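You operate a simulated robot arm through the tools that you are given. There is no shell and no other tool. Be economical: measure what you need, move in short steps, check, and stop when the job is done.

The job below is to be done with a simulated two-armed robot. You get a single attempt, and the scene is never put back.

TASK
Take the grey lead and put it on the shelf under the sorting table. Fetch the green disc case and stand it on the hook end of the daybed. Close the bed drawer. Fetch the box that says "clips" from the chest end of the daybed and set it on the hook end of the daybed. The order is free. Set down upright: green disc case.

Only the result counts: the job must be done as asked and must still hold three seconds after the hand-in. Knocking over, shifting, dropping, spilling or breaking anything else fails it.

THE ROBOT
Two 7-joint arms with three-finger grippers on one trunk, on a base that drives. Base frame: it is fixed to the floor where the robot stands at the start and does not move with it; the origin is under the middle of the robot, x ahead of it, y to its left, z up. Readings come in mm, rad, newtons and seconds.
The left shoulder is at the start at [119, 126, 959], the right one opposite. With the tool pointing down near the work surface each hand reaches from about 100 to 720 mm from the robot's upright axis, wherever it stands, measured 20 degrees to its own side. Places, roughly: bed drawer [-3000, 1600, 200]; green disc case [500, 250, 250]; grey lead (16x4x4 cm) [500, 100, 200]; hook end of the daybed [-3300, 1000, 500]; purple box, teal clip box [-3250, 2000, 500]; shelf under the sorting table [-1900, -900, 100]. Payload 2.94 kg a hand.
The TCP of each hand is the grasp point between the finger pads, 30 mm short of the fingertips. In the tool frame z runs along the fingers and y along their closing line. Largest opening 128 mm; the body of the gripper starts 93 mm behind the TCP.
Orientation is that of the tool frame in the base frame, as a unit quaternion [x, y, z, w]. With the fingers straight down and closing along the base's y, the tool's x points along the base's -x, its y along +y and its z along -z.

THE INTERFACE
- The arms move only by the tool drive_tool. It takes "left_motion", "right_motion" or both (then of equal length, played together; a hand with none holds still); each is a list of rows, each an object of numbers (a shift or turn left out is 0, a gripper value left out holds the last): "tx", "ty", "tz": the shift along the tool's x, y, z in mm; "wx", "wy", "wz": the turn, a rotation vector about the tool's x, y, z in rad; "fingers": the finger opening in mm, from 0 to 128. In form: [{"tx": .., "ty": .., "tz": .., "wx": .., "wy": .., "wz": .., "fingers": ..}, ...]. A call has 1 to 12 rows; each row is the pose to reach, as a shift and turn from the pose commanded when the call began, along the tool's axes at that moment. Each row takes 0.2 s and may step no farther than 50 mm and 0.15 rad from the row before; otherwise, or with a gripper value out of range, the whole call is refused. A pose out of reach is approached as far as the arm can. The call stops where the force on the tool passes 40 N (or 10 N more than at its start, if that is more) or the arm is blocked; 0.2 s more then pass. The fingers move at their own pace and stop on an object; they squeeze with about 27 N. The grip force told is the motor's: it shows also when the fingers shut on nothing. Time passes only in rows, and 0.2 s behind the last, so rows that repeat a pose let the fingers close. The reply holds the time, the measured pose of the TCP, the force on the tool along the base axes, the opening and the grip force, in the units named above and with some noise, with the torque about the TCP (base axes, N m) and any sound that the robot's microphone picked up, and new pictures: "views" is both (left out), scene, wrist or none (wrist: the cameras of the hands that moved).
- Cameras (640 x 400 px; columns grow to the right, rows downward): "scene" is now at [243.8, 37.5, 1093.3]; the picture's right is [0.48, -0.88, 0.00], its down [-0.67, -0.37, -0.65] and it looks along [0.57, 0.31, -0.76] (base axes); focal length 257 px, centre (320, 200). "left" rides on the left gripper at [69, 15, -120] in its tool frame; the picture's right is [-0.21, 0.98, 0.00], its down [-0.82, -0.18, -0.54] and it looks along [-0.53, -0.12, 0.84] (tool axes); focal length 251 px, centre (320, 200). "right" rides on the right gripper at [69, -15, -120] in its tool frame; the picture's right is [0.21, 0.98, 0.00], its down [-0.82, 0.18, -0.54] and it looks along [-0.53, 0.12, 0.84] (tool axes); focal length 251 px, centre (320, 200). There is no depth. A picture from a camera that has moved, and an enlarged one, comes with that camera's place and axes in the base frame and with its lens.
- slide_trunk(by): slides the trunk up (or, below 0, down) by that many mm; the arms and the scene camera ride with it, the base frame stays. It gives what a move gives, with no picture.
- roll_base(legs): drives the robot by 1 to 6 legs, each [ahead, left, turn to the left] in mm, mm and rad, along the robot's own axes; the way and the turn of a leg run together, so that a leg with both is an arc; at most 1500 mm and 3.142 rad a leg. The arms and the cameras ride along, it lands a little off, and it stops where it bumps. It gives what a move gives, and a new picture of the scene camera.
- aim_head(pan, tilt): turns the head with the scene camera to pan (to the left, within 1.396 rad either way) and tilt (down, from -0.506 to 1.204), counted from straight ahead of the robot. It gives what a move gives, and a new picture of the scene camera.
- zoom(camera, box): a new picture of the part [left, top, right, bottom] of that camera's present view, enlarged. It takes no simulated time.
- close_job(): hands the job in; it is judged then, once.

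Work in short steps. Places have to be worked out from the pictures, the camera data and where the tool is seen: move nearer, look again, correct. Check each grasp and each placing, and mend what went wrong. You have 165 turns and 260 pictures in all, those below and enlarged ones among them. Open the grippers and draw the arms clear of the work before you hand the job in, unless the task says otherwise; then end with one line.

The tools are called after ">>>" as name(argument=value, ...) on one line, values as JSON. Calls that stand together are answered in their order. drive_tool: Moves the arms, as the interface text tells. Its arguments: {"type":"object","properties":{"left_motion":{"type":"array"},"right_motion":{"type":"array"},"views":{"type":"string","enum":["both","scene","wrist","none"]}},"required":[]} The other tools are called the same way: slide_trunk (by) slides the trunk up or down; roll_base (legs) drives the base; aim_head (pan, tilt) turns the head that bears the scene camera; zoom (camera, box) takes an enlarged picture of a part of a camera's view; close_job () hands the job in.

At the start:

```text
time_s: 0.0
left_tcp_pos: [352.4, 443.5, 446.2]
left_tool_rot: [0.0, 1.0, 0.001, 0.0]
left_contact_force: [0.5, -0.2, -0.5]
left_moment: [-0.02, -0.02, 0.01]
left_gripper_width: 128.1
left_finger_force: 0.1
right_tcp_pos: [676.1, -15.6, 489.3]
right_tool_rot: [0.0, 1.0, 0.0, 0.0]
right_contact_force: [-0.4, 0.7, -0.1]
right_moment: [0.0, 0.01, 0.0]
right_gripper_width: 128.1
right_finger_force: 0.1
trunk travel left (down, up): [-175.0, 372.0]
robot x, y, heading: [0.4, -0.4, 0.002]
head pan, tilt: [0.918, 1.201]
```

scene: 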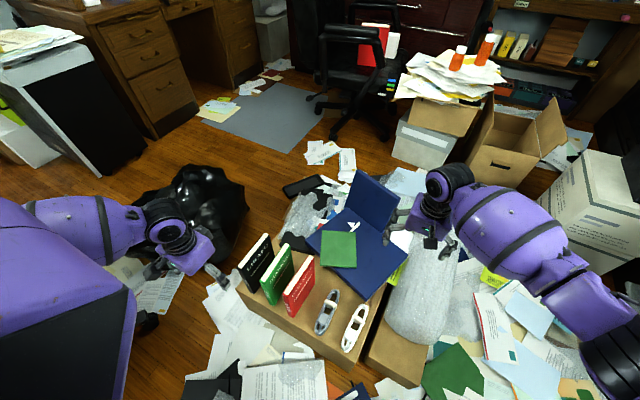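
right: 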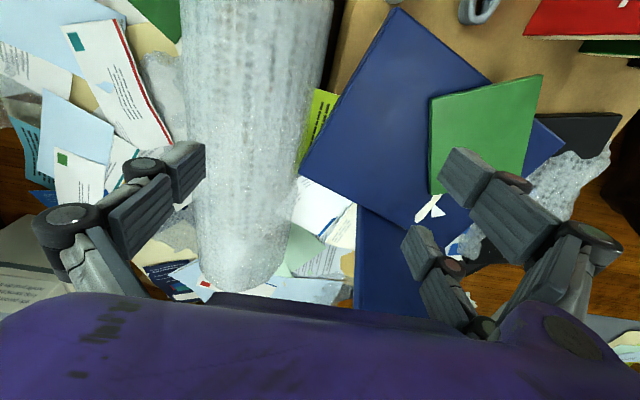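
left: 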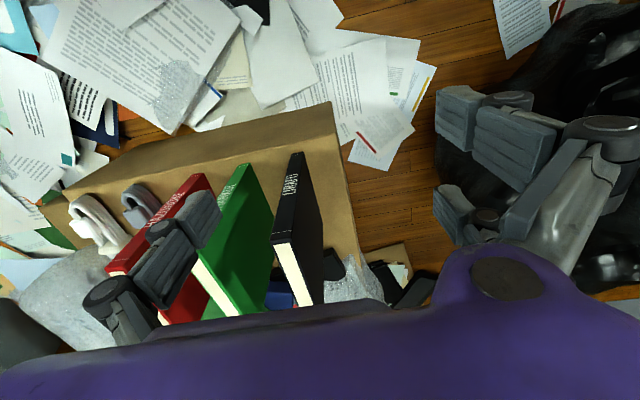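

The box ahead holds black, green and red cases and a grey and a white lead. I zoom in to measure them.

>>> zoom(camera="scene", box=[220, 210, 420, 380])

>>> zoom(camera="left", box=[40, 100, 360, 320])

```text
2.35 times, centred on (320, 295) of scene
camera zoom: at [243.8, 37.5, 1093.3], right [0.48, -0.88, 0.0], down [-0.67, -0.37, -0.65], along [0.57, 0.31, -0.76], focal length 604 px, centre (320, -24)
```

zoom: 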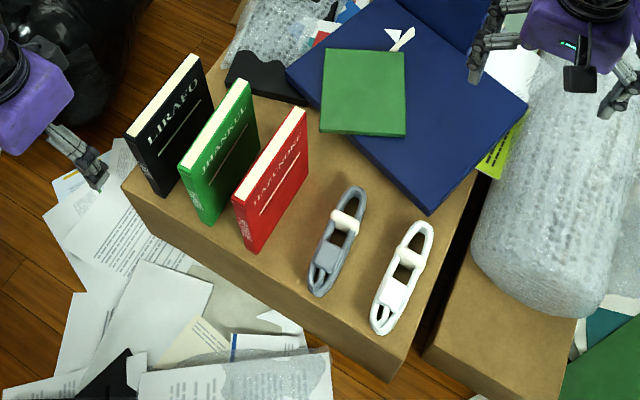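

```text
1.82 times, centred on (200, 210) of left
camera zoom: at [284.3, 458.0, 567.4], right [0.21, 0.98, 0.0], down [0.82, -0.18, 0.54], along [0.53, -0.12, -0.84], focal length 457 px, centre (538, 182)
```

zoom: 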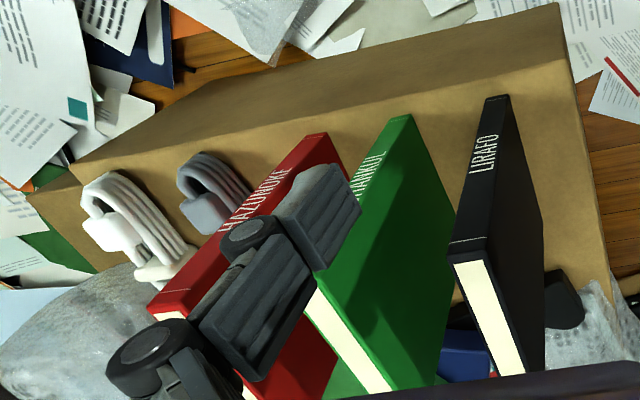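

Lead lies about [495,140]; I need case corners and the box top height, so I enlarge both views more.

>>> zoom(camera="scene", box=[230, 225, 330, 320])

>>> zoom(camera="left", box=[60, 130, 220, 240])

>>> zoom(camera="left", box=[180, 140, 360, 320])

```text
4.21 times, centred on (280, 272) of scene
camera zoom: at [243.8, 37.5, 1093.3], right [0.48, -0.88, 0.0], down [-0.67, -0.37, -0.65], along [0.57, 0.31, -0.76], focal length 1082 px, centre (488, -105)
```

zoom: 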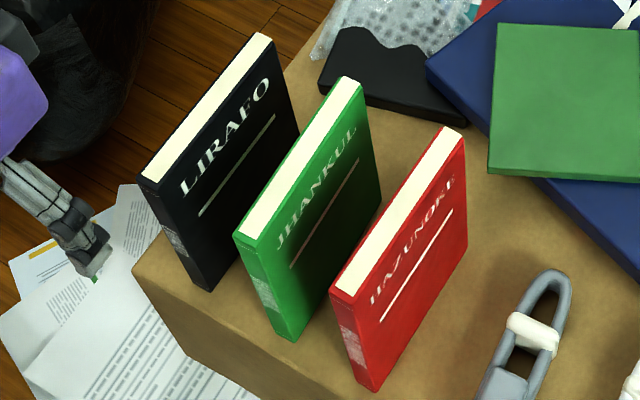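

```text
3.64 times, centred on (140, 185) of left
camera zoom: at [284.3, 458.0, 567.4], right [0.21, 0.98, 0.0], down [0.82, -0.18, 0.54], along [0.53, -0.12, -0.84], focal length 914 px, centre (974, 254)
```

zoom: 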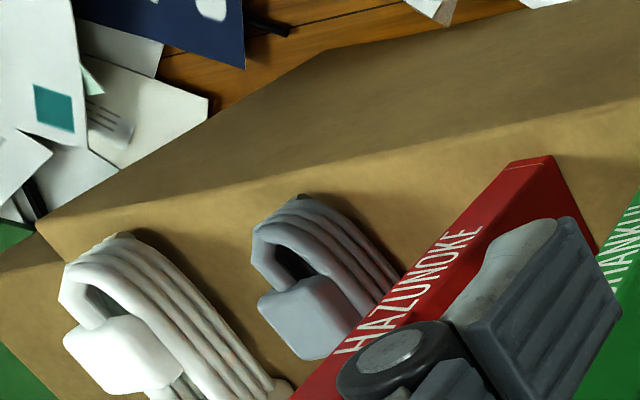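

```text
2.22 times, centred on (270, 230) of left
camera zoom: at [284.3, 458.0, 567.4], right [0.21, 0.98, 0.0], down [0.82, -0.18, 0.54], along [0.53, -0.12, -0.84], focal length 559 px, centre (431, 133)
```

zoom: 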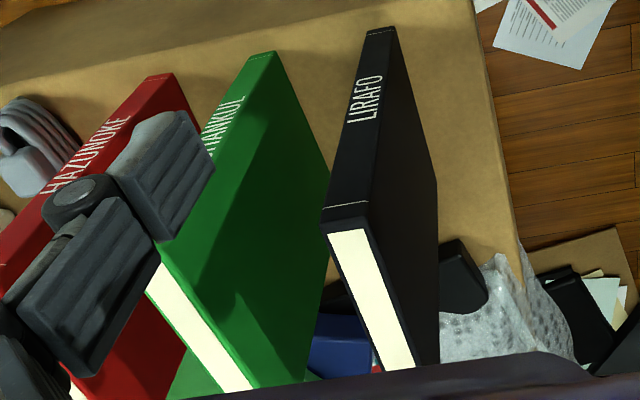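

Triangulated: box top z≈212; green case x 424–558, y 309–327, top z≈400, with ~58 mm gaps to its neighbours; grey lead centred ~[480,136]. I move the left hand high over the green case with the fingers at 60.

>>> drive_tool(left_motion=[{"tz": -45, "fingers": 60}, {"tx": -30, "ty": -30, "tz": -60}, {"tx": -60, "ty": -60, "tz": -60}, {"tx": -95, "ty": -90, "tz": -60}, {"tx": -125, "ty": -125, "tz": -60}, {"tx": -139, "ty": -125, "tz": -50}, {"tx": -139, "ty": -125, "tz": -40}], views="both")

```text
time_s: 1.6
left_tcp_pos: [491.0, 318.5, 487.8]
left_tool_rot: [0.0, 1.0, 0.0, 0.0]
left_contact_force: [-0.3, -0.1, 0.2]
left_moment: [-0.01, 0.03, 0.0]
left_gripper_width: 59.8
left_finger_force: 0.1
right_tcp_pos: [675.3, -14.1, 491.1]
right_tool_rot: [0.0, 1.0, 0.0, 0.0]
right_contact_force: [-0.5, -0.4, 0.7]
right_moment: [-0.01, 0.03, -0.02]
right_gripper_width: 128.0
right_finger_force: 0.0
trunk travel left (down, up): [-175.0, 372.0]
robot x, y, heading: [-3.5, -3.1, -0.0]
head pan, tilt: [0.918, 1.201]
camera scene: at [210.2, 44.6, 1071.0], right [0.79, -0.61, 0.0], down [-0.57, -0.74, -0.36], along [0.22, 0.29, -0.93], focal length 257 px, centre (320, 200)
camera left: at [423.7, 333.2, 607.5], right [0.21, 0.98, 0.0], down [0.82, -0.18, 0.54], along [0.53, -0.12, -0.84], focal length 251 px, centre (320, 200)
```

scene: 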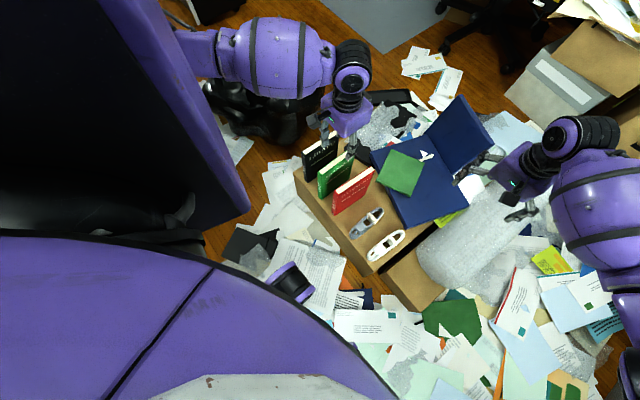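
left: 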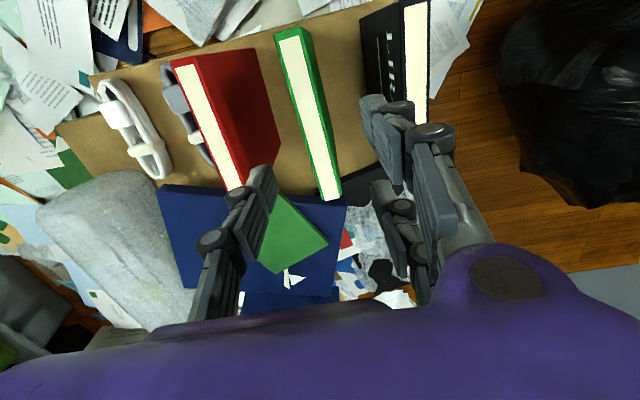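

The fingers straddle the green case (centre y≈315). I descend to z≈355 with a 3 mm correction.

>>> drive_tool(left_motion=[{"ty": -3, "tz": 40}, {"ty": -3, "tz": 80}, {"ty": -3, "tz": 110}, {"ty": -3, "tz": 133}], views="wrist")

```text
time_s: 2.6
left_tcp_pos: [489.3, 315.5, 354.2]
left_tool_rot: [0.0, 1.0, 0.0, -0.001]
left_contact_force: [-0.5, 0.3, 0.0]
left_moment: [0.0, 0.0, 0.01]
left_gripper_width: 59.9
left_finger_force: 0.0
right_tcp_pos: [676.7, -15.4, 489.6]
right_tool_rot: [0.001, 1.0, 0.0, 0.0]
right_contact_force: [-0.1, 0.0, -0.2]
right_moment: [0.0, 0.01, -0.01]
right_gripper_width: 127.8
right_finger_force: 0.1
trunk travel left (down, up): [-175.0, 372.0]
robot x, y, heading: [1.9, 1.5, -0.003]
head pan, tilt: [0.918, 1.201]
camera left: at [421.8, 329.5, 473.6], right [0.22, 0.98, 0.0], down [0.82, -0.18, 0.54], along [0.53, -0.12, -0.84], focal length 251 px, centre (320, 200)
```

left: 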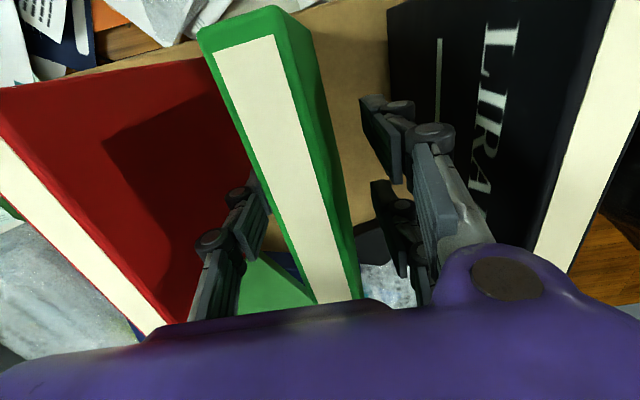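

Case is between the fingers; closing.

>>> drive_tool(left_motion=[{"fingers": 40}, {"fingers": 22}, {"fingers": 10}, {"fingers": 0}, {"fingers": 0}], views="wrist")

```text
time_s: 3.8
left_tcp_pos: [489.8, 314.2, 354.2]
left_tool_rot: [0.0, 1.0, 0.0, 0.0]
left_contact_force: [-0.3, -0.7, 0.5]
left_moment: [-0.01, -0.07, -0.02]
left_gripper_width: 19.5
left_finger_force: 26.7
right_tcp_pos: [676.0, -15.5, 489.4]
right_tool_rot: [0.0, 1.0, 0.0, 0.0]
right_contact_force: [0.2, -0.6, -0.1]
right_moment: [0.0, 0.01, 0.02]
right_gripper_width: 128.1
right_finger_force: 0.0
trunk travel left (down, up): [-175.0, 372.0]
robot x, y, heading: [-0.4, -0.6, 0.002]
head pan, tilt: [0.918, 1.201]
camera left: at [421.8, 329.6, 474.0], right [0.21, 0.98, 0.0], down [0.82, -0.18, 0.54], along [0.53, -0.12, -0.84], focal length 251 px, centre (320, 200)
```

left: 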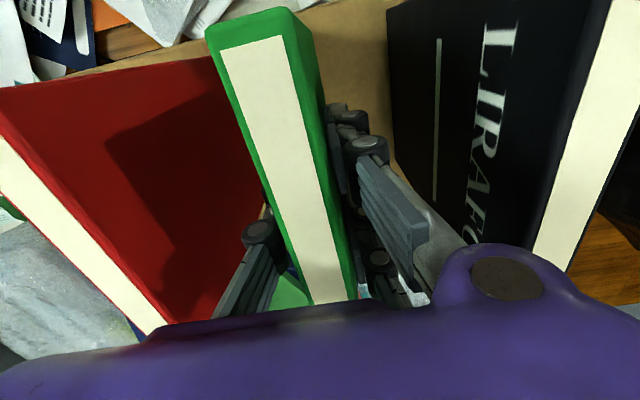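

Gripped (19.5 mm, 27 N). Lift straight up 250 mm.

>>> drive_tool(left_motion=[{"tz": -25}, {"tz": -65}, {"tz": -110}, {"tz": -155}, {"tz": -200}, {"tz": -245}, {"tz": -265}, {"tz": -265}], views="wrist")

```text
time_s: 5.6
left_tcp_pos: [490.8, 314.9, 619.0]
left_tool_rot: [0.0, 1.0, -0.001, 0.0]
left_contact_force: [-0.2, 0.8, -1.4]
left_moment: [-0.03, 0.0, 0.01]
left_gripper_width: 19.5
left_finger_force: 27.1
right_tcp_pos: [676.0, -15.7, 489.6]
right_tool_rot: [0.0, 1.0, 0.0, -0.001]
right_contact_force: [0.6, 1.1, -0.3]
right_moment: [0.0, -0.02, 0.0]
right_gripper_width: 128.2
right_finger_force: 0.0
trunk travel left (down, up): [-175.0, 372.0]
robot x, y, heading: [-0.9, 3.3, 0.0]
head pan, tilt: [0.918, 1.201]
camera left: at [421.9, 329.4, 739.0], right [0.21, 0.98, 0.0], down [0.82, -0.18, 0.54], along [0.53, -0.12, -0.84], focal length 251 px, centre (320, 200)
```

left: 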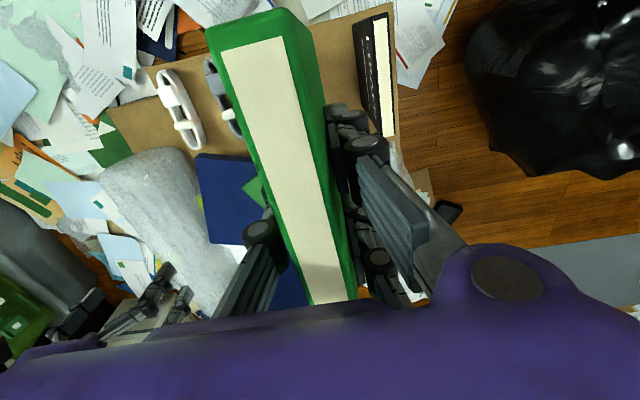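

Held firmly. Swing the left hand out to [350,450] and bring the right hand above the lead at [480,136,450].

>>> drive_tool(left_motion=[{"tx": 25, "ty": 20}, {"tx": 50, "ty": 45}, {"tx": 75, "ty": 70}, {"tx": 100, "ty": 95}, {"tx": 125, "ty": 120}, {"tx": 140, "ty": 135}, {"tx": 140, "ty": 135}], right_motion=[{"tx": 30, "ty": 20, "fingers": 70}, {"tx": 60, "ty": 45}, {"tx": 95, "ty": 70}, {"tx": 130, "ty": 95}, {"tx": 160, "ty": 125}, {"tx": 196, "ty": 150}, {"tx": 196, "ty": 152, "tz": 30}], views="both")

```text
time_s: 6.5
left_tcp_pos: [494.9, 362.7, 685.3]
left_tool_rot: [0.029, 0.992, -0.025, 0.121]
left_contact_force: [-0.1, 0.0, -1.2]
left_moment: [0.0, 0.02, -0.03]
left_gripper_width: 19.5
left_finger_force: 26.5
right_tcp_pos: [565.7, 65.6, 486.4]
right_tool_rot: [0.001, 1.0, -0.001, 0.0]
right_contact_force: [0.3, 0.3, -0.2]
right_moment: [0.02, 0.0, 0.0]
right_gripper_width: 69.9
right_finger_force: 0.1
trunk travel left (down, up): [-175.0, 372.0]
robot x, y, heading: [3.0, -0.7, -0.004]
head pan, tilt: [0.918, 1.201]
stopped in row 4 (left hand): the arm was blocked; the commanded pose is now the measured one
camera scene: at [212.4, 48.4, 1074.2], right [0.8, -0.6, 0.0], down [-0.54, -0.73, -0.42], along [0.25, 0.33, -0.91], focal length 257 px, centre (320, 200)
camera right: at [496.3, 49.8, 606.7], right [-0.21, 0.98, 0.0], down [0.82, 0.18, 0.54], along [0.53, 0.11, -0.84], focal length 251 px, centre (320, 200)
camera left: at [400.7, 386.4, 784.6], right [0.27, 0.96, 0.01], down [0.66, -0.19, 0.73], along [0.71, -0.19, -0.68], focal length 251 px, centre (320, 200)
```

scene: 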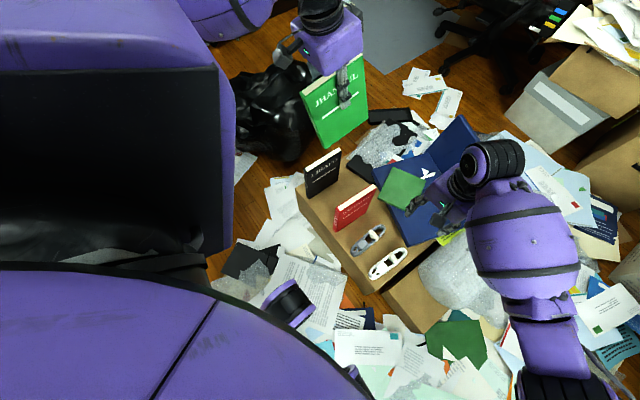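
right: 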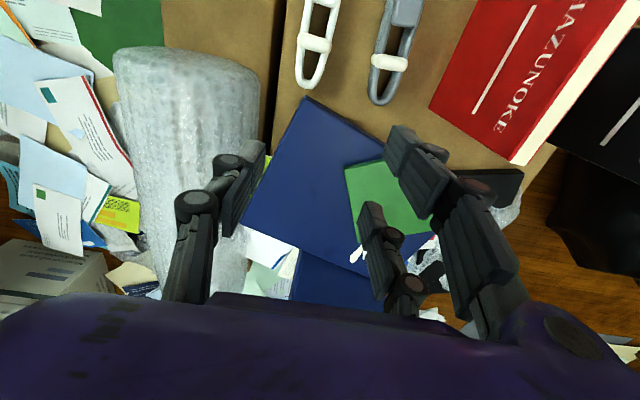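
left: 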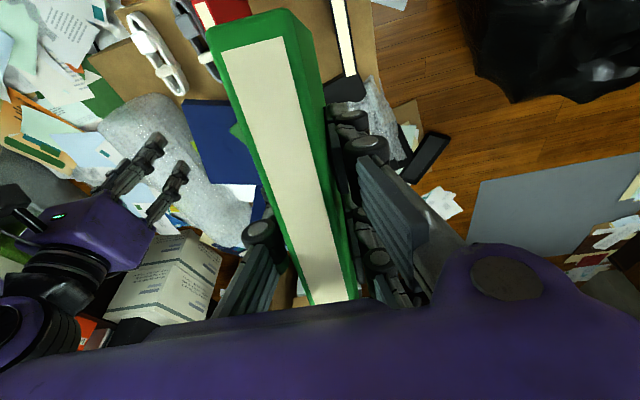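

The left arm met a limit folding back high up, but the case is held well clear, so I leave it there. Next the right hand to [480,136,430] alone.

>>> drive_tool(right_motion=[{"tx": 30, "ty": 25}, {"tx": 60, "ty": 50}, {"tx": 86, "ty": 70}, {"tx": 86, "ty": 70, "tz": 30}, {"tx": 86, "ty": 70, "tz": 56}], views="wrist")

```text
time_s: 7.7
left_tcp_pos: [491.5, 361.9, 685.2]
left_tool_rot: [0.028, 0.992, -0.024, 0.118]
left_contact_force: [0.1, -0.2, -1.0]
left_moment: [-0.02, -0.03, -0.01]
left_gripper_width: 19.4
left_finger_force: 26.7
right_tcp_pos: [477.9, 136.9, 429.8]
right_tool_rot: [0.0, 1.0, 0.0, 0.002]
right_contact_force: [0.4, 0.0, 0.6]
right_moment: [0.01, 0.02, 0.0]
right_gripper_width: 69.9
right_finger_force: 0.1
trunk travel left (down, up): [-175.0, 372.0]
robot x, y, heading: [1.9, -1.7, -0.0]
head pan, tilt: [0.918, 1.201]
camera right: at [409.3, 120.4, 550.2], right [-0.21, 0.98, 0.0], down [0.82, 0.18, 0.54], along [0.53, 0.12, -0.84], focal length 251 px, centre (320, 200)
```

right: 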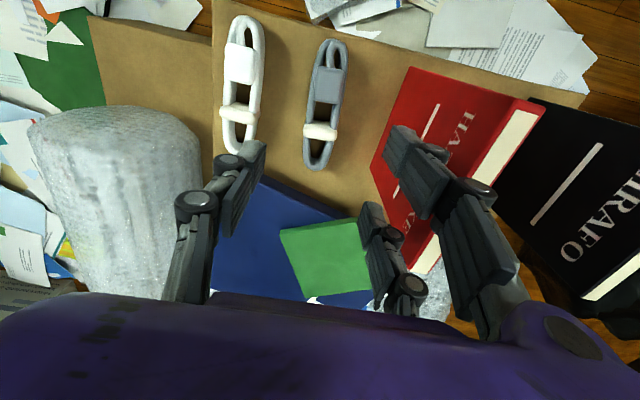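

Lead runs [410,135]→[560,150], centre [485,142], yaw ~0.1 rad. I align and descend to z≈260.

>>> drive_tool(right_motion=[{"tx": -7, "ty": 5, "wz": -0.1}, {"tx": -7, "ty": 5, "wz": -0.1, "tz": 45}, {"tx": -7, "ty": 5, "wz": -0.1, "tz": 90}, {"tx": -7, "ty": 5, "wz": -0.1, "tz": 130}, {"tx": -7, "ty": 5, "wz": -0.1, "tz": 165}], views="wrist")

```text
time_s: 8.9
left_tcp_pos: [492.1, 362.0, 683.5]
left_tool_rot: [0.027, 0.992, -0.024, 0.117]
left_contact_force: [-0.2, 0.1, -0.2]
left_moment: [0.0, 0.02, 0.02]
left_gripper_width: 19.6
left_finger_force: 26.7
right_tcp_pos: [485.7, 141.8, 263.1]
right_tool_rot: [-0.05, 0.999, 0.001, 0.001]
right_contact_force: [0.0, -0.3, 0.1]
right_moment: [0.0, 0.0, -0.02]
right_gripper_width: 70.2
right_finger_force: 0.1
trunk travel left (down, up): [-175.0, 372.0]
robot x, y, heading: [-0.2, 0.7, 0.002]
head pan, tilt: [0.918, 1.201]
camera right: at [418.1, 119.2, 382.9], right [-0.31, 0.95, 0.0], down [0.8, 0.26, 0.54], along [0.51, 0.17, -0.84], focal length 251 px, centre (320, 200)
```

right: 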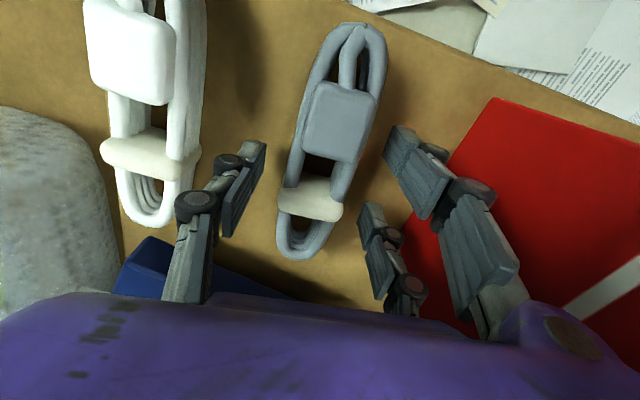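

Aligned well. Descend the last 15 mm and close.

>>> drive_tool(right_motion=[{"tz": 14}, {"tz": 14, "fingers": 45}, {"tz": 14, "fingers": 25}, {"tz": 14, "fingers": 5}, {"tz": 14, "fingers": 0}, {"tz": 14, "fingers": 0}], views="wrist")

```text
time_s: 10.3
left_tcp_pos: [490.1, 364.1, 683.5]
left_tool_rot: [0.027, 0.993, -0.023, 0.116]
left_contact_force: [-0.4, 0.5, -0.1]
left_moment: [0.01, 0.0, -0.02]
left_gripper_width: 19.4
left_finger_force: 27.2
right_tcp_pos: [485.7, 142.4, 250.9]
right_tool_rot: [-0.05, 0.999, 0.001, 0.001]
right_contact_force: [2.2, 1.7, 7.2]
right_moment: [0.01, 0.09, 0.03]
right_gripper_width: 39.7
right_finger_force: 27.0
trunk travel left (down, up): [-175.0, 372.0]
robot x, y, heading: [-4.2, 0.5, -0.001]
head pan, tilt: [0.918, 1.201]
camera right: at [418.8, 119.4, 370.3], right [-0.31, 0.95, 0.0], down [0.8, 0.26, 0.54], along [0.52, 0.17, -0.84], focal length 251 px, centre (320, 200)
```

right: 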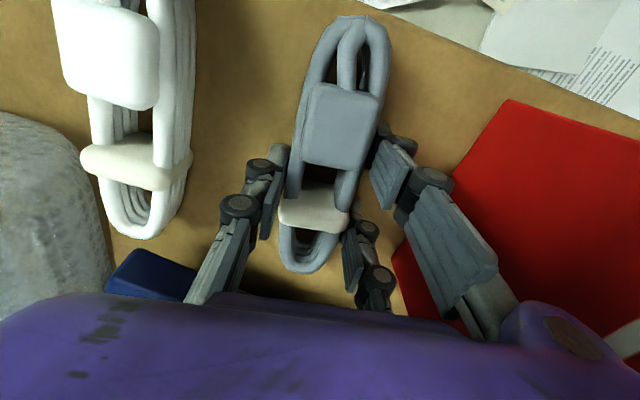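

Lead gripped (39.7 mm, 27 N). Lift it.

>>> drive_tool(right_motion=[{"tz": -20}, {"tz": -60}, {"tz": -110}, {"tz": -160}, {"tz": -210}, {"tz": -230}], views="both")

```text
time_s: 11.7
left_tcp_pos: [490.7, 363.1, 683.5]
left_tool_rot: [0.028, 0.993, -0.024, 0.116]
left_contact_force: [0.2, -0.9, -1.0]
left_moment: [0.0, -0.01, 0.02]
left_gripper_width: 19.3
left_finger_force: 27.3
right_tcp_pos: [486.9, 139.3, 479.3]
right_tool_rot: [-0.049, 0.999, 0.001, 0.0]
right_contact_force: [-0.7, 0.1, -1.5]
right_moment: [-0.02, -0.01, 0.02]
right_gripper_width: 39.4
right_finger_force: 27.2
trunk travel left (down, up): [-175.0, 372.0]
robot x, y, heading: [-3.2, -2.2, -0.003]
head pan, tilt: [0.918, 1.201]
camera scene: at [212.9, 51.5, 1076.9], right [0.81, -0.58, 0.0], down [-0.52, -0.73, -0.45], along [0.26, 0.37, -0.89], focal length 257 px, centre (320, 200)
camera right: at [419.1, 117.6, 599.7], right [-0.31, 0.95, 0.0], down [0.8, 0.26, 0.54], along [0.51, 0.17, -0.84], focal length 251 px, centre (320, 200)
```

scene: 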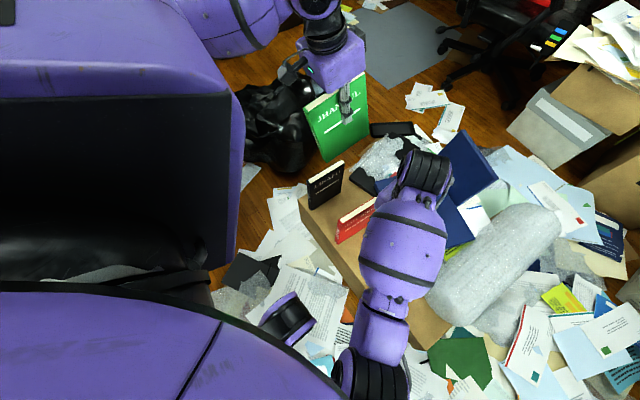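
right: 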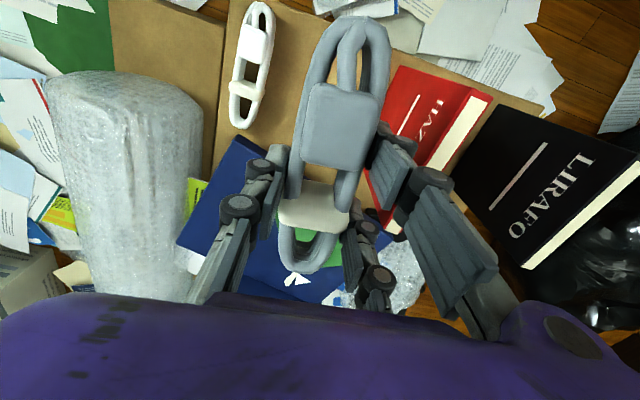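

Both objects held. Level the left hand and pull the right hand nearer and to the right, then survey.

>>> drive_tool(left_motion=[{"wy": 0.08, "wx": -0.02, "wz": -0.02, "tz": 15}, {"wy": 0.16, "wx": -0.04, "wz": -0.04, "tz": 30}, {"wy": 0.232, "wx": -0.048, "wz": -0.056, "tz": 45}, {"wy": 0.232, "wx": -0.048, "wz": -0.056, "tz": 45}, {"wy": 0.232, "wx": -0.048, "wz": -0.056, "tz": 45}], right_motion=[{"ty": -45}, {"ty": -90}, {"ty": -135}, {"ty": -180, "tx": 10}, {"ty": -220, "tx": 30}], views="none")

>>> aim_head(pan=1.39, tilt=0.45)

>>> aim_head(pan=-1.39, tilt=0.45)

```text
time_s: 12.9
left_tcp_pos: [499.8, 361.4, 637.9]
left_tool_rot: [-0.001, 1.0, 0.0, -0.002]
left_contact_force: [0.2, 0.6, -1.1]
left_moment: [-0.01, -0.02, 0.03]
left_gripper_width: 19.7
left_finger_force: 27.2
right_tcp_pos: [478.3, -80.2, 478.6]
right_tool_rot: [-0.051, 0.999, -0.001, 0.001]
right_contact_force: [-0.4, 0.9, -2.0]
right_moment: [-0.02, 0.03, -0.01]
right_gripper_width: 39.7
right_finger_force: 27.4
trunk travel left (down, up): [-175.0, 372.0]
robot x, y, heading: [1.0, 3.5, 0.003]
head pan, tilt: [0.918, 1.201]
```

```text
time_s: 14.0
left_tcp_pos: [499.0, 361.1, 637.8]
left_tool_rot: [-0.001, 1.0, 0.001, 0.0]
left_contact_force: [-0.5, -1.2, -0.3]
left_moment: [0.0, -0.01, 0.0]
left_gripper_width: 19.5
left_finger_force: 27.1
right_tcp_pos: [479.6, -79.5, 478.8]
right_tool_rot: [-0.051, 0.999, 0.0, 0.0]
right_contact_force: [-0.1, -0.4, -1.0]
right_moment: [-0.03, -0.03, 0.0]
right_gripper_width: 39.7
right_finger_force: 27.3
trunk travel left (down, up): [-175.0, 372.0]
robot x, y, heading: [1.9, -1.3, 0.0]
head pan, tilt: [1.389, 0.45]
camera scene: at [193.0, 90.5, 1129.1], right [0.98, -0.18, 0.0], down [-0.08, -0.43, -0.9], along [0.16, 0.89, -0.44], focal length 257 px, centre (320, 200)
```

scene: 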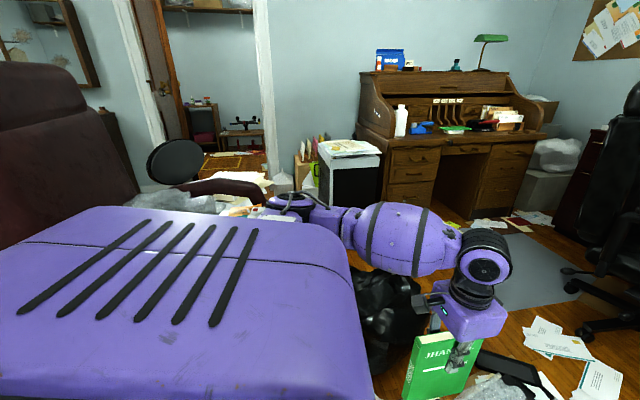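

```text
time_s: 16.5
left_tcp_pos: [498.2, 362.3, 637.8]
left_tool_rot: [-0.001, 1.0, 0.002, -0.001]
left_contact_force: [0.2, 0.4, -1.0]
left_moment: [0.0, -0.03, -0.02]
left_gripper_width: 19.7
left_finger_force: 27.3
right_tcp_pos: [480.5, -79.9, 478.5]
right_tool_rot: [-0.049, 0.999, 0.0, 0.0]
right_contact_force: [-0.7, -0.7, -1.2]
right_moment: [-0.02, -0.01, -0.02]
right_gripper_width: 39.5
right_finger_force: 27.1
trunk travel left (down, up): [-175.0, 372.0]
robot x, y, heading: [1.6, -1.4, -0.001]
head pan, tilt: [-1.389, 0.45]
camera scene: at [193.0, -90.3, 1129.2], right [-0.98, -0.18, 0.0], down [-0.08, 0.43, -0.9], along [0.16, -0.89, -0.44], focal length 257 px, centre (320, 200)
```

scene: 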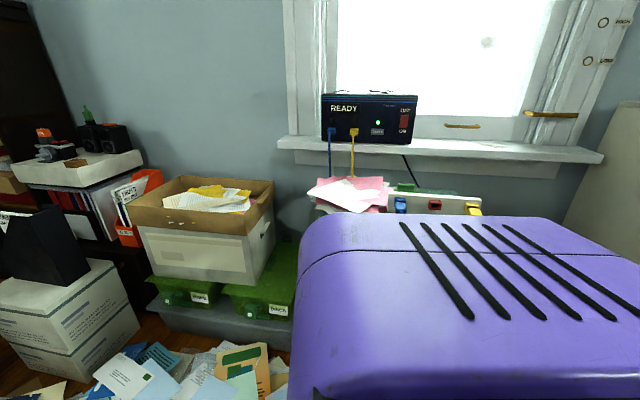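

Clutter around; I need to look behind. I raise the trunk 100 mm for clearance, then turn left a quarter.

>>> slide_trunk(by=100)

>>> aim_head(pan=1.0, tilt=0.45)

>>> roll_base(legs=[[0, 0, 0.8]])

```text
time_s: 17.8
left_tcp_pos: [500.0, 361.3, 737.4]
left_tool_rot: [-0.001, 1.0, 0.0, -0.003]
left_contact_force: [0.2, -0.2, -1.3]
left_moment: [0.04, -0.03, 0.0]
left_gripper_width: 19.6
left_finger_force: 27.3
right_tcp_pos: [477.0, -80.0, 580.7]
right_tool_rot: [-0.05, 0.999, 0.0, 0.0]
right_contact_force: [0.2, -0.3, -1.9]
right_moment: [0.01, 0.03, 0.01]
right_gripper_width: 39.6
right_finger_force: 27.2
trunk travel left (down, up): [-275.0, 272.0]
robot x, y, heading: [0.2, 1.5, -0.0]
head pan, tilt: [-1.389, 0.45]
```

```text
time_s: 20.0
left_tcp_pos: [499.3, 360.4, 738.1]
left_tool_rot: [0.0, 1.0, 0.001, -0.001]
left_contact_force: [-0.5, 0.7, -0.9]
left_moment: [0.0, 0.0, 0.0]
left_gripper_width: 19.3
left_finger_force: 26.6
right_tcp_pos: [477.6, -80.9, 581.1]
right_tool_rot: [-0.049, 0.999, 0.0, 0.0]
right_contact_force: [-0.6, 0.3, -0.6]
right_moment: [0.03, -0.01, -0.01]
right_gripper_width: 39.4
right_finger_force: 27.2
trunk travel left (down, up): [-275.0, 272.0]
robot x, y, heading: [2.7, 1.9, -0.001]
head pan, tilt: [1.0, 0.45]
camera scene: at [192.6, 77.5, 1237.5], right [0.84, -0.54, 0.0], down [-0.24, -0.37, -0.9], along [0.49, 0.76, -0.44], focal length 257 px, centre (320, 200)
```

scene: 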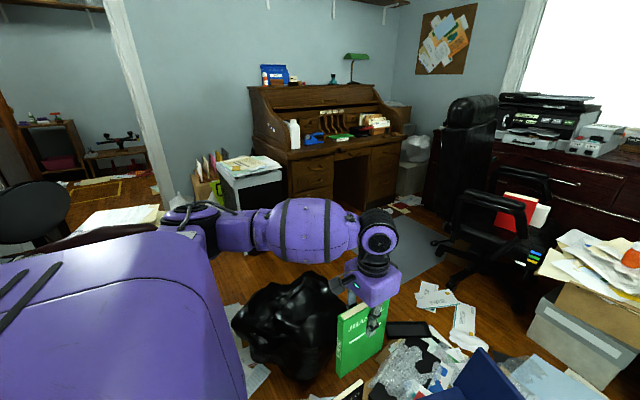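

```text
time_s: 22.5
left_tcp_pos: [87.9, 608.7, 740.1]
left_tool_rot: [-0.391, 0.92, 0.001, 0.0]
left_contact_force: [14.2, -9.2, 18.5]
left_moment: [-1.01, -2.29, -0.43]
left_gripper_width: 66.8
left_finger_force: 26.3
right_tcp_pos: [388.9, 285.0, 581.2]
right_tool_rot: [-0.436, 0.9, 0.001, 0.0]
right_contact_force: [-0.6, 0.4, -1.7]
right_moment: [0.04, -0.03, 0.02]
right_gripper_width: 39.6
right_finger_force: 27.5
trunk travel left (down, up): [-275.0, 272.0]
robot x, y, heading: [1.1, -1.1, 0.805]
head pan, tilt: [1.0, 0.45]
camera scene: at [78.8, 189.8, 1237.9], right [0.97, 0.23, 0.0], down [0.1, -0.42, -0.9], along [-0.21, 0.88, -0.43], focal length 257 px, centre (320, 200)
```

scene: 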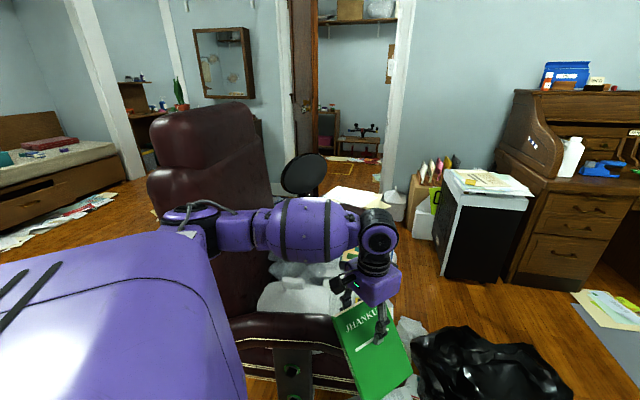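

The case has hit the armchair and twisted in the grip. I look before undoing.

>>> zoom(camera="left", box=[0, 0, 640, 400])

>>> zoom(camera="scene", box=[220, 200, 440, 400])

```text
1.00 times, centred on (320, 200) of left (not enlarged: the box is as wide or as high as the picture)
camera zoom: at [30.9, 569.7, 859.5], right [-0.56, 0.83, 0.0], down [0.7, 0.47, 0.54], along [0.45, 0.3, -0.84], focal length 251 px, centre (320, 200)
```

zoom: 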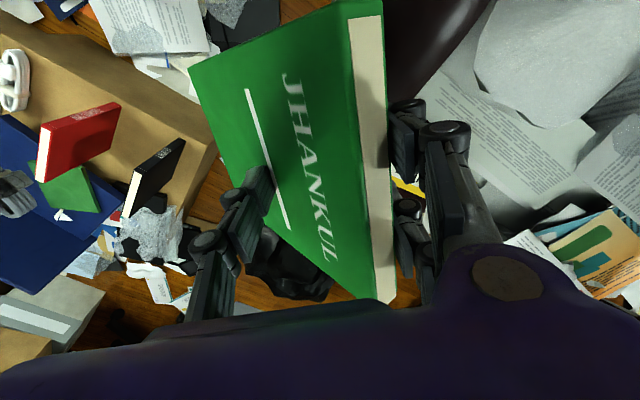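

```text
2.00 times, centred on (330, 300) of scene
camera zoom: at [78.8, 189.8, 1237.9], right [0.97, 0.23, 0.0], down [0.1, -0.42, -0.9], along [-0.21, 0.88, -0.43], focal length 514 px, centre (300, 0)
```

zoom: 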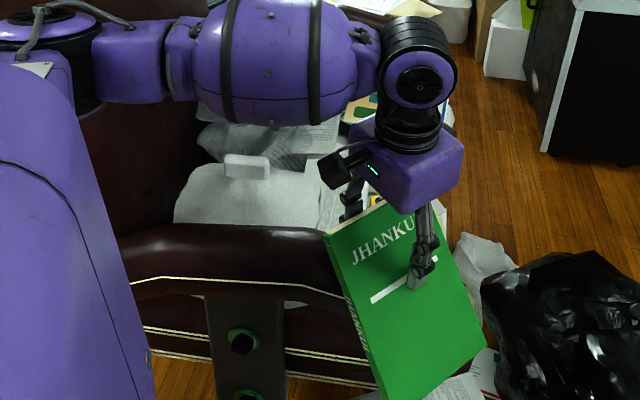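

The case is cocked by contact with the chair arm's front. Reverse the turn gently in a small leg so the pinch squares it up.

>>> roll_base(legs=[[0, 0, -0.06]])

>>> zoom(camera="left", box=[0, 0, 640, 400])

```text
time_s: 23.3
left_tcp_pos: [127.5, 601.8, 739.3]
left_tool_rot: [-0.363, 0.932, -0.003, 0.002]
left_contact_force: [17.4, -13.9, -0.3]
left_moment: [-1.15, -1.45, -0.3]
left_gripper_width: 41.6
left_finger_force: 26.9
right_tcp_pos: [407.4, 262.4, 580.7]
right_tool_rot: [-0.409, 0.913, 0.002, 0.0]
right_contact_force: [-0.1, -0.5, -2.3]
right_moment: [0.01, 0.05, -0.02]
right_gripper_width: 39.7
right_finger_force: 26.9
trunk travel left (down, up): [-275.0, 272.0]
robot x, y, heading: [2.6, 1.1, 0.743]
head pan, tilt: [1.0, 0.45]
camera scene: at [91.2, 185.9, 1237.5], right [0.99, 0.17, 0.0], down [0.07, -0.43, -0.9], along [-0.15, 0.89, -0.43], focal length 257 px, centre (320, 200)
```

scene: 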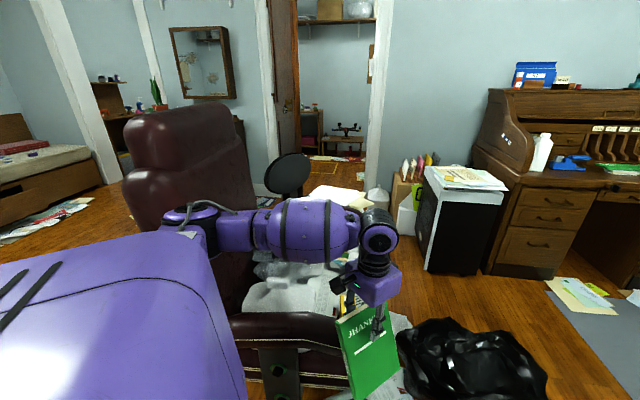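

```text
1.00 times, centred on (320, 200) of left (not enlarged: the box is as wide or as high as the picture)
camera zoom: at [66.8, 566.9, 858.4], right [-0.5, 0.86, 0.0], down [0.72, 0.42, 0.54], along [0.47, 0.27, -0.84], focal length 251 px, centre (320, 200)
```

zoom: 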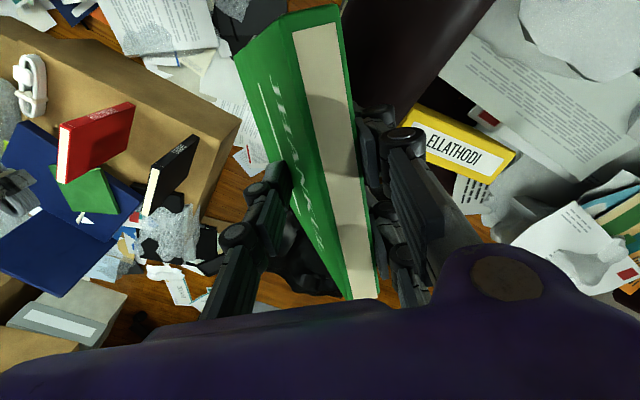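

It is squaring up as expected. Continue back a little more.

>>> roll_base(legs=[[0, 0, -0.07]])

>>> roll_base(legs=[[0, 0, -0.1]])

>>> zoom(camera="left", box=[0, 0, 640, 400])

```text
time_s: 24.2
left_tcp_pos: [171.8, 590.5, 739.6]
left_tool_rot: [-0.329, 0.944, -0.003, 0.003]
left_contact_force: [9.5, -7.6, -2.5]
left_moment: [-1.17, -1.45, -0.07]
left_gripper_width: 21.5
left_finger_force: 26.7
right_tcp_pos: [424.9, 234.4, 580.5]
right_tool_rot: [-0.376, 0.927, -0.001, 0.0]
right_contact_force: [0.2, -0.1, -0.9]
right_moment: [0.03, 0.02, -0.01]
right_gripper_width: 39.1
right_finger_force: 27.3
trunk travel left (down, up): [-275.0, 272.0]
robot x, y, heading: [5.0, 5.2, 0.674]
head pan, tilt: [1.0, 0.45]
camera scene: at [103.7, 179.8, 1237.5], right [0.99, 0.1, 0.0], down [0.04, -0.43, -0.9], along [-0.09, 0.9, -0.43], focal length 257 px, centre (320, 200)
```

scene: 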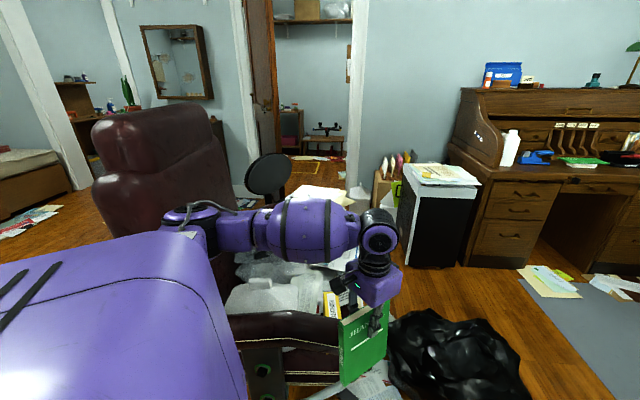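

```text
time_s: 25.1
left_tcp_pos: [228.4, 572.3, 739.2]
left_tool_rot: [-0.282, 0.959, -0.004, 0.004]
left_contact_force: [-0.6, 0.0, -1.4]
left_moment: [0.0, -0.02, -0.04]
left_gripper_width: 19.6
left_finger_force: 26.9
right_tcp_pos: [445.4, 190.3, 581.1]
right_tool_rot: [-0.33, 0.944, 0.0, 0.0]
right_contact_force: [0.6, 0.3, -1.1]
right_moment: [0.01, 0.0, 0.02]
right_gripper_width: 39.4
right_finger_force: 27.0
trunk travel left (down, up): [-275.0, 272.0]
robot x, y, heading: [-3.2, 3.0, 0.57]
head pan, tilt: [1.0, 0.45]
camera scene: at [120.5, 169.1, 1237.5], right [1.0, 0.0, 0.0], down [0.0, -0.44, -0.9], along [0.0, 0.9, -0.44], focal length 257 px, centre (320, 200)
```

scene: 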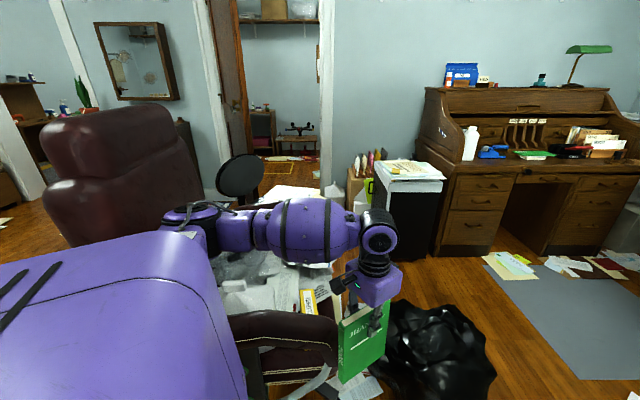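

```text
1.00 times, centred on (320, 200) of left (not enlarged: the box is as wide or as high as the picture)
camera zoom: at [162.1, 547.9, 858.0], right [-0.35, 0.94, -0.01], down [0.78, 0.3, 0.55], along [0.51, 0.18, -0.84], focal length 251 px, centre (320, 200)
```

zoom: 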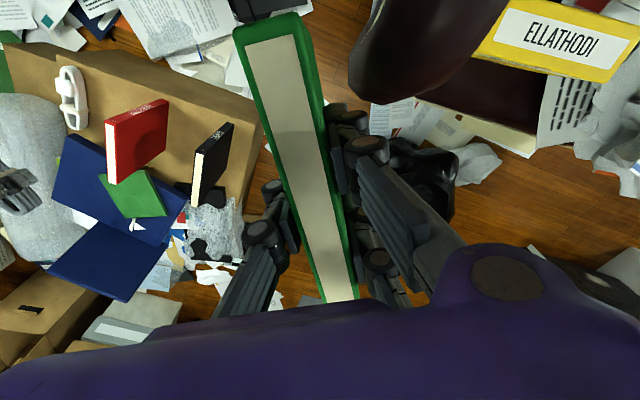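

Recovered: flush grip again at 19.6 mm. I raise the trunk 200 mm so the case clears the armrest (~z 640) and tilt the head to watch, then continue left.

>>> slide_trunk(by=220)

>>> aim_head(pan=1.3, tilt=0.6)

```text
time_s: 27.5
left_tcp_pos: [229.3, 571.3, 958.7]
left_tool_rot: [-0.282, 0.959, -0.004, 0.002]
left_contact_force: [-0.6, -0.6, -1.6]
left_moment: [0.02, 0.02, 0.0]
left_gripper_width: 19.5
left_finger_force: 27.0
right_tcp_pos: [445.5, 191.0, 800.0]
right_tool_rot: [-0.329, 0.944, 0.0, -0.001]
right_contact_force: [0.4, 0.5, -1.4]
right_moment: [0.01, 0.01, -0.01]
right_gripper_width: 39.6
right_finger_force: 26.7
trunk travel left (down, up): [-495.0, 52.0]
robot x, y, heading: [2.7, 1.9, 0.575]
head pan, tilt: [1.0, 0.45]
```

```text
time_s: 28.3
left_tcp_pos: [227.8, 572.0, 958.7]
left_tool_rot: [-0.283, 0.959, -0.004, 0.003]
left_contact_force: [0.3, -0.1, -0.8]
left_moment: [0.03, -0.05, -0.03]
left_gripper_width: 19.4
left_finger_force: 26.9
right_tcp_pos: [446.4, 189.8, 801.2]
right_tool_rot: [-0.33, 0.944, 0.0, 0.0]
right_contact_force: [0.3, 0.0, -1.9]
right_moment: [-0.01, -0.02, -0.01]
right_gripper_width: 39.4
right_finger_force: 26.9
trunk travel left (down, up): [-495.0, 52.0]
robot x, y, heading: [1.5, 1.8, 0.571]
head pan, tilt: [1.3, 0.6]
camera scene: at [25.6, 117.5, 1458.0], right [0.96, 0.3, 0.0], down [0.17, -0.54, -0.83], along [-0.24, 0.79, -0.56], focal length 257 px, centre (320, 200)
```

scene: 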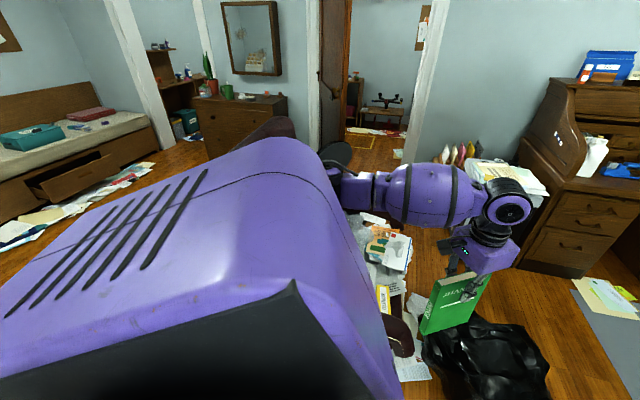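

The armrest is well below now. Turn left 0.8.

>>> roll_base(legs=[[0, 0, 0.4]])

>>> roll_base(legs=[[0, 0, 0.7]])

```text
time_s: 29.9
left_tcp_pos: [-13.2, 615.9, 959.6]
left_tool_rot: [-0.467, 0.884, -0.004, 0.004]
left_contact_force: [-0.6, 0.1, -1.3]
left_moment: [0.05, 0.03, 0.01]
left_gripper_width: 19.4
left_finger_force: 27.3
right_tcp_pos: [336.8, 347.7, 800.5]
right_tool_rot: [-0.51, 0.86, 0.0, 0.001]
right_contact_force: [0.2, 0.7, -2.8]
right_moment: [0.0, 0.01, -0.01]
right_gripper_width: 39.3
right_finger_force: 27.2
trunk travel left (down, up): [-495.0, 52.0]
robot x, y, heading: [-1.4, 0.9, 0.97]
head pan, tilt: [1.3, 0.6]
camera scene: at [-22.1, 118.0, 1457.9], right [0.76, 0.64, 0.0], down [0.36, -0.43, -0.83], along [-0.53, 0.63, -0.56], focal length 257 px, centre (320, 200)
```

scene: 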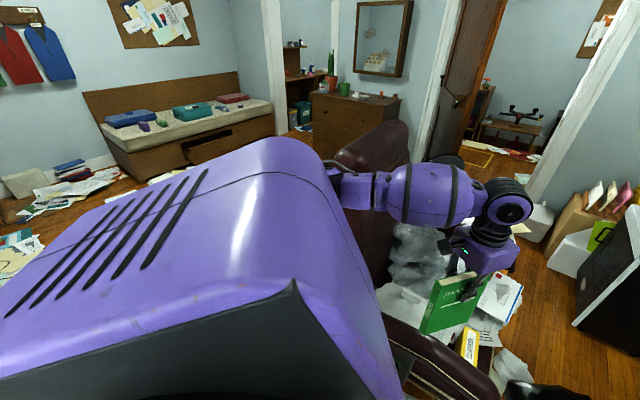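

```text
time_s: 32.1
left_tcp_pos: [-405.3, 463.8, 958.2]
left_tool_rot: [0.741, -0.671, 0.002, -0.005]
left_contact_force: [-0.1, -0.4, -1.3]
left_moment: [0.02, 0.01, 0.05]
left_gripper_width: 19.4
left_finger_force: 27.0
right_tcp_pos: [34.2, 483.3, 800.7]
right_tool_rot: [0.774, -0.634, 0.0, 0.0]
right_contact_force: [0.1, 0.4, -1.0]
right_moment: [-0.01, -0.02, 0.01]
right_gripper_width: 39.5
right_finger_force: 26.9
trunk travel left (down, up): [-495.0, 52.0]
robot x, y, heading: [1.5, -2.3, 1.668]
head pan, tilt: [1.3, 0.6]
camera scene: at [-92.5, 75.8, 1457.9], right [0.17, 0.99, 0.0], down [0.56, -0.1, -0.83], along [-0.81, 0.14, -0.56], focal length 257 px, centre (320, 200)
```

scene: 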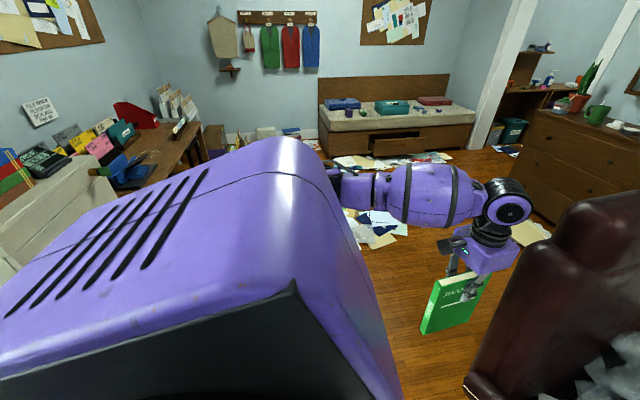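

Clear ahead: daybed straight on, sorting table on the left side. Turn on to face −x and centre the head.

>>> roll_base(legs=[[0, 0, 1.47]])

>>> aim_head(pan=0.3, tilt=0.4)

```text
time_s: 36.2
left_tcp_pos: [-495.5, -366.6, 958.2]
left_tool_rot: [1.0, 0.009, -0.002, -0.005]
left_contact_force: [-0.2, -0.5, -0.4]
left_moment: [0.01, 0.02, -0.02]
left_gripper_width: 19.6
left_finger_force: 27.5
right_tcp_pos: [-478.6, 73.1, 801.4]
right_tool_rot: [0.998, 0.058, 0.0, 0.0]
right_contact_force: [0.6, -0.9, -1.7]
right_moment: [-0.01, 0.0, 0.04]
right_gripper_width: 39.3
right_finger_force: 26.9
trunk travel left (down, up): [-495.0, 52.0]
robot x, y, heading: [0.3, -1.2, -3.126]
head pan, tilt: [1.3, 0.6]
camera scene: at [-82.4, -86.5, 1457.9], right [-0.97, 0.25, 0.0], down [0.14, 0.55, -0.83], along [-0.21, -0.8, -0.56], focal length 257 px, centre (320, 200)
```

scene: 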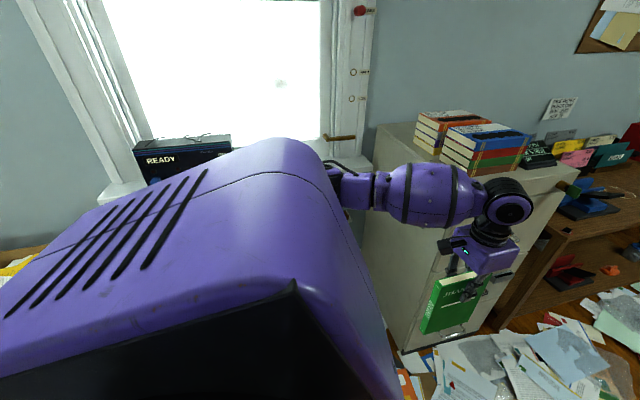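

```text
time_s: 37.4
left_tcp_pos: [-495.9, -366.3, 957.5]
left_tool_rot: [1.0, 0.009, -0.001, -0.005]
left_contact_force: [0.0, -0.6, -1.6]
left_moment: [-0.01, 0.0, 0.0]
left_gripper_width: 19.7
left_finger_force: 26.9
right_tcp_pos: [-478.9, 73.3, 801.3]
right_tool_rot: [0.998, 0.058, 0.0, -0.001]
right_contact_force: [-0.6, -0.4, -1.0]
right_moment: [0.0, -0.01, -0.01]
right_gripper_width: 39.5
right_finger_force: 27.0
trunk travel left (down, up): [-495.0, 52.0]
robot x, y, heading: [-1.6, 2.7, -3.123]
head pan, tilt: [0.3, 0.4]
camera scene: at [-148.3, -29.9, 1476.1], right [-0.31, 0.95, 0.0], down [0.37, 0.12, -0.92], along [-0.88, -0.29, -0.39], focal length 257 px, centre (320, 200)
```

scene: 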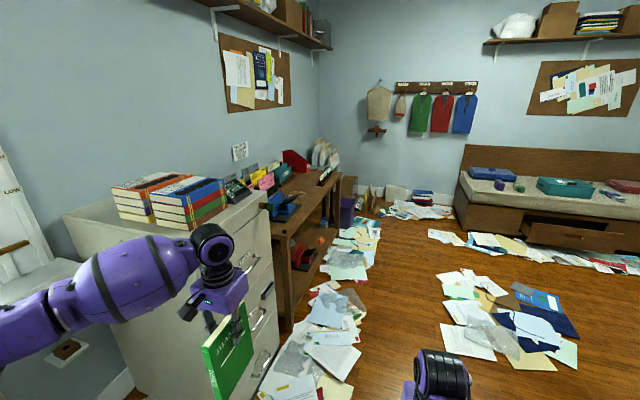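

Good overview: sorting table with a low shelf on the left, daybed ahead. Zoom in on both.

>>> zoom(camera="scene", box=[230, 140, 390, 300])

>>> zoom(camera="scene", box=[450, 130, 640, 260])

```text
2.50 times, centred on (310, 220) of scene
camera zoom: at [-148.3, -29.9, 1476.1], right [-0.31, 0.95, 0.0], down [0.37, 0.12, -0.92], along [-0.88, -0.29, -0.39], focal length 642 px, centre (345, 150)
```

zoom: 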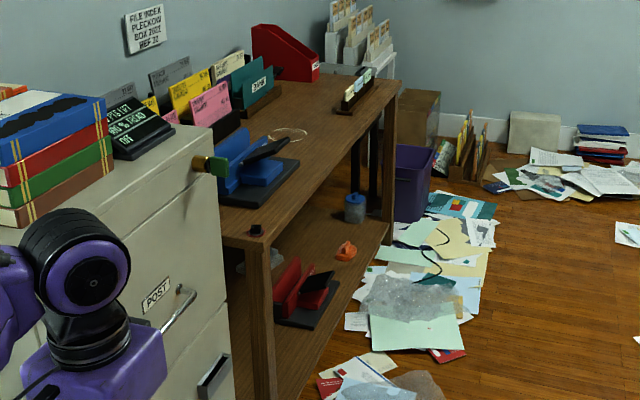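

```text
3.08 times, centred on (545, 195) of scene
camera zoom: at [-148.3, -29.9, 1476.1], right [-0.31, 0.95, 0.0], down [0.37, 0.12, -0.92], along [-0.88, -0.29, -0.39], focal length 790 px, centre (-372, 215)
```

zoom: 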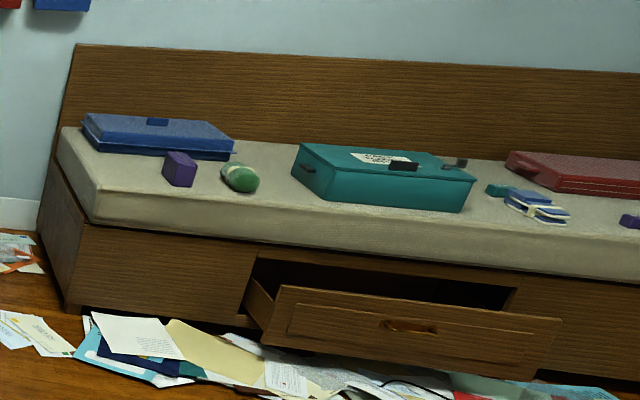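

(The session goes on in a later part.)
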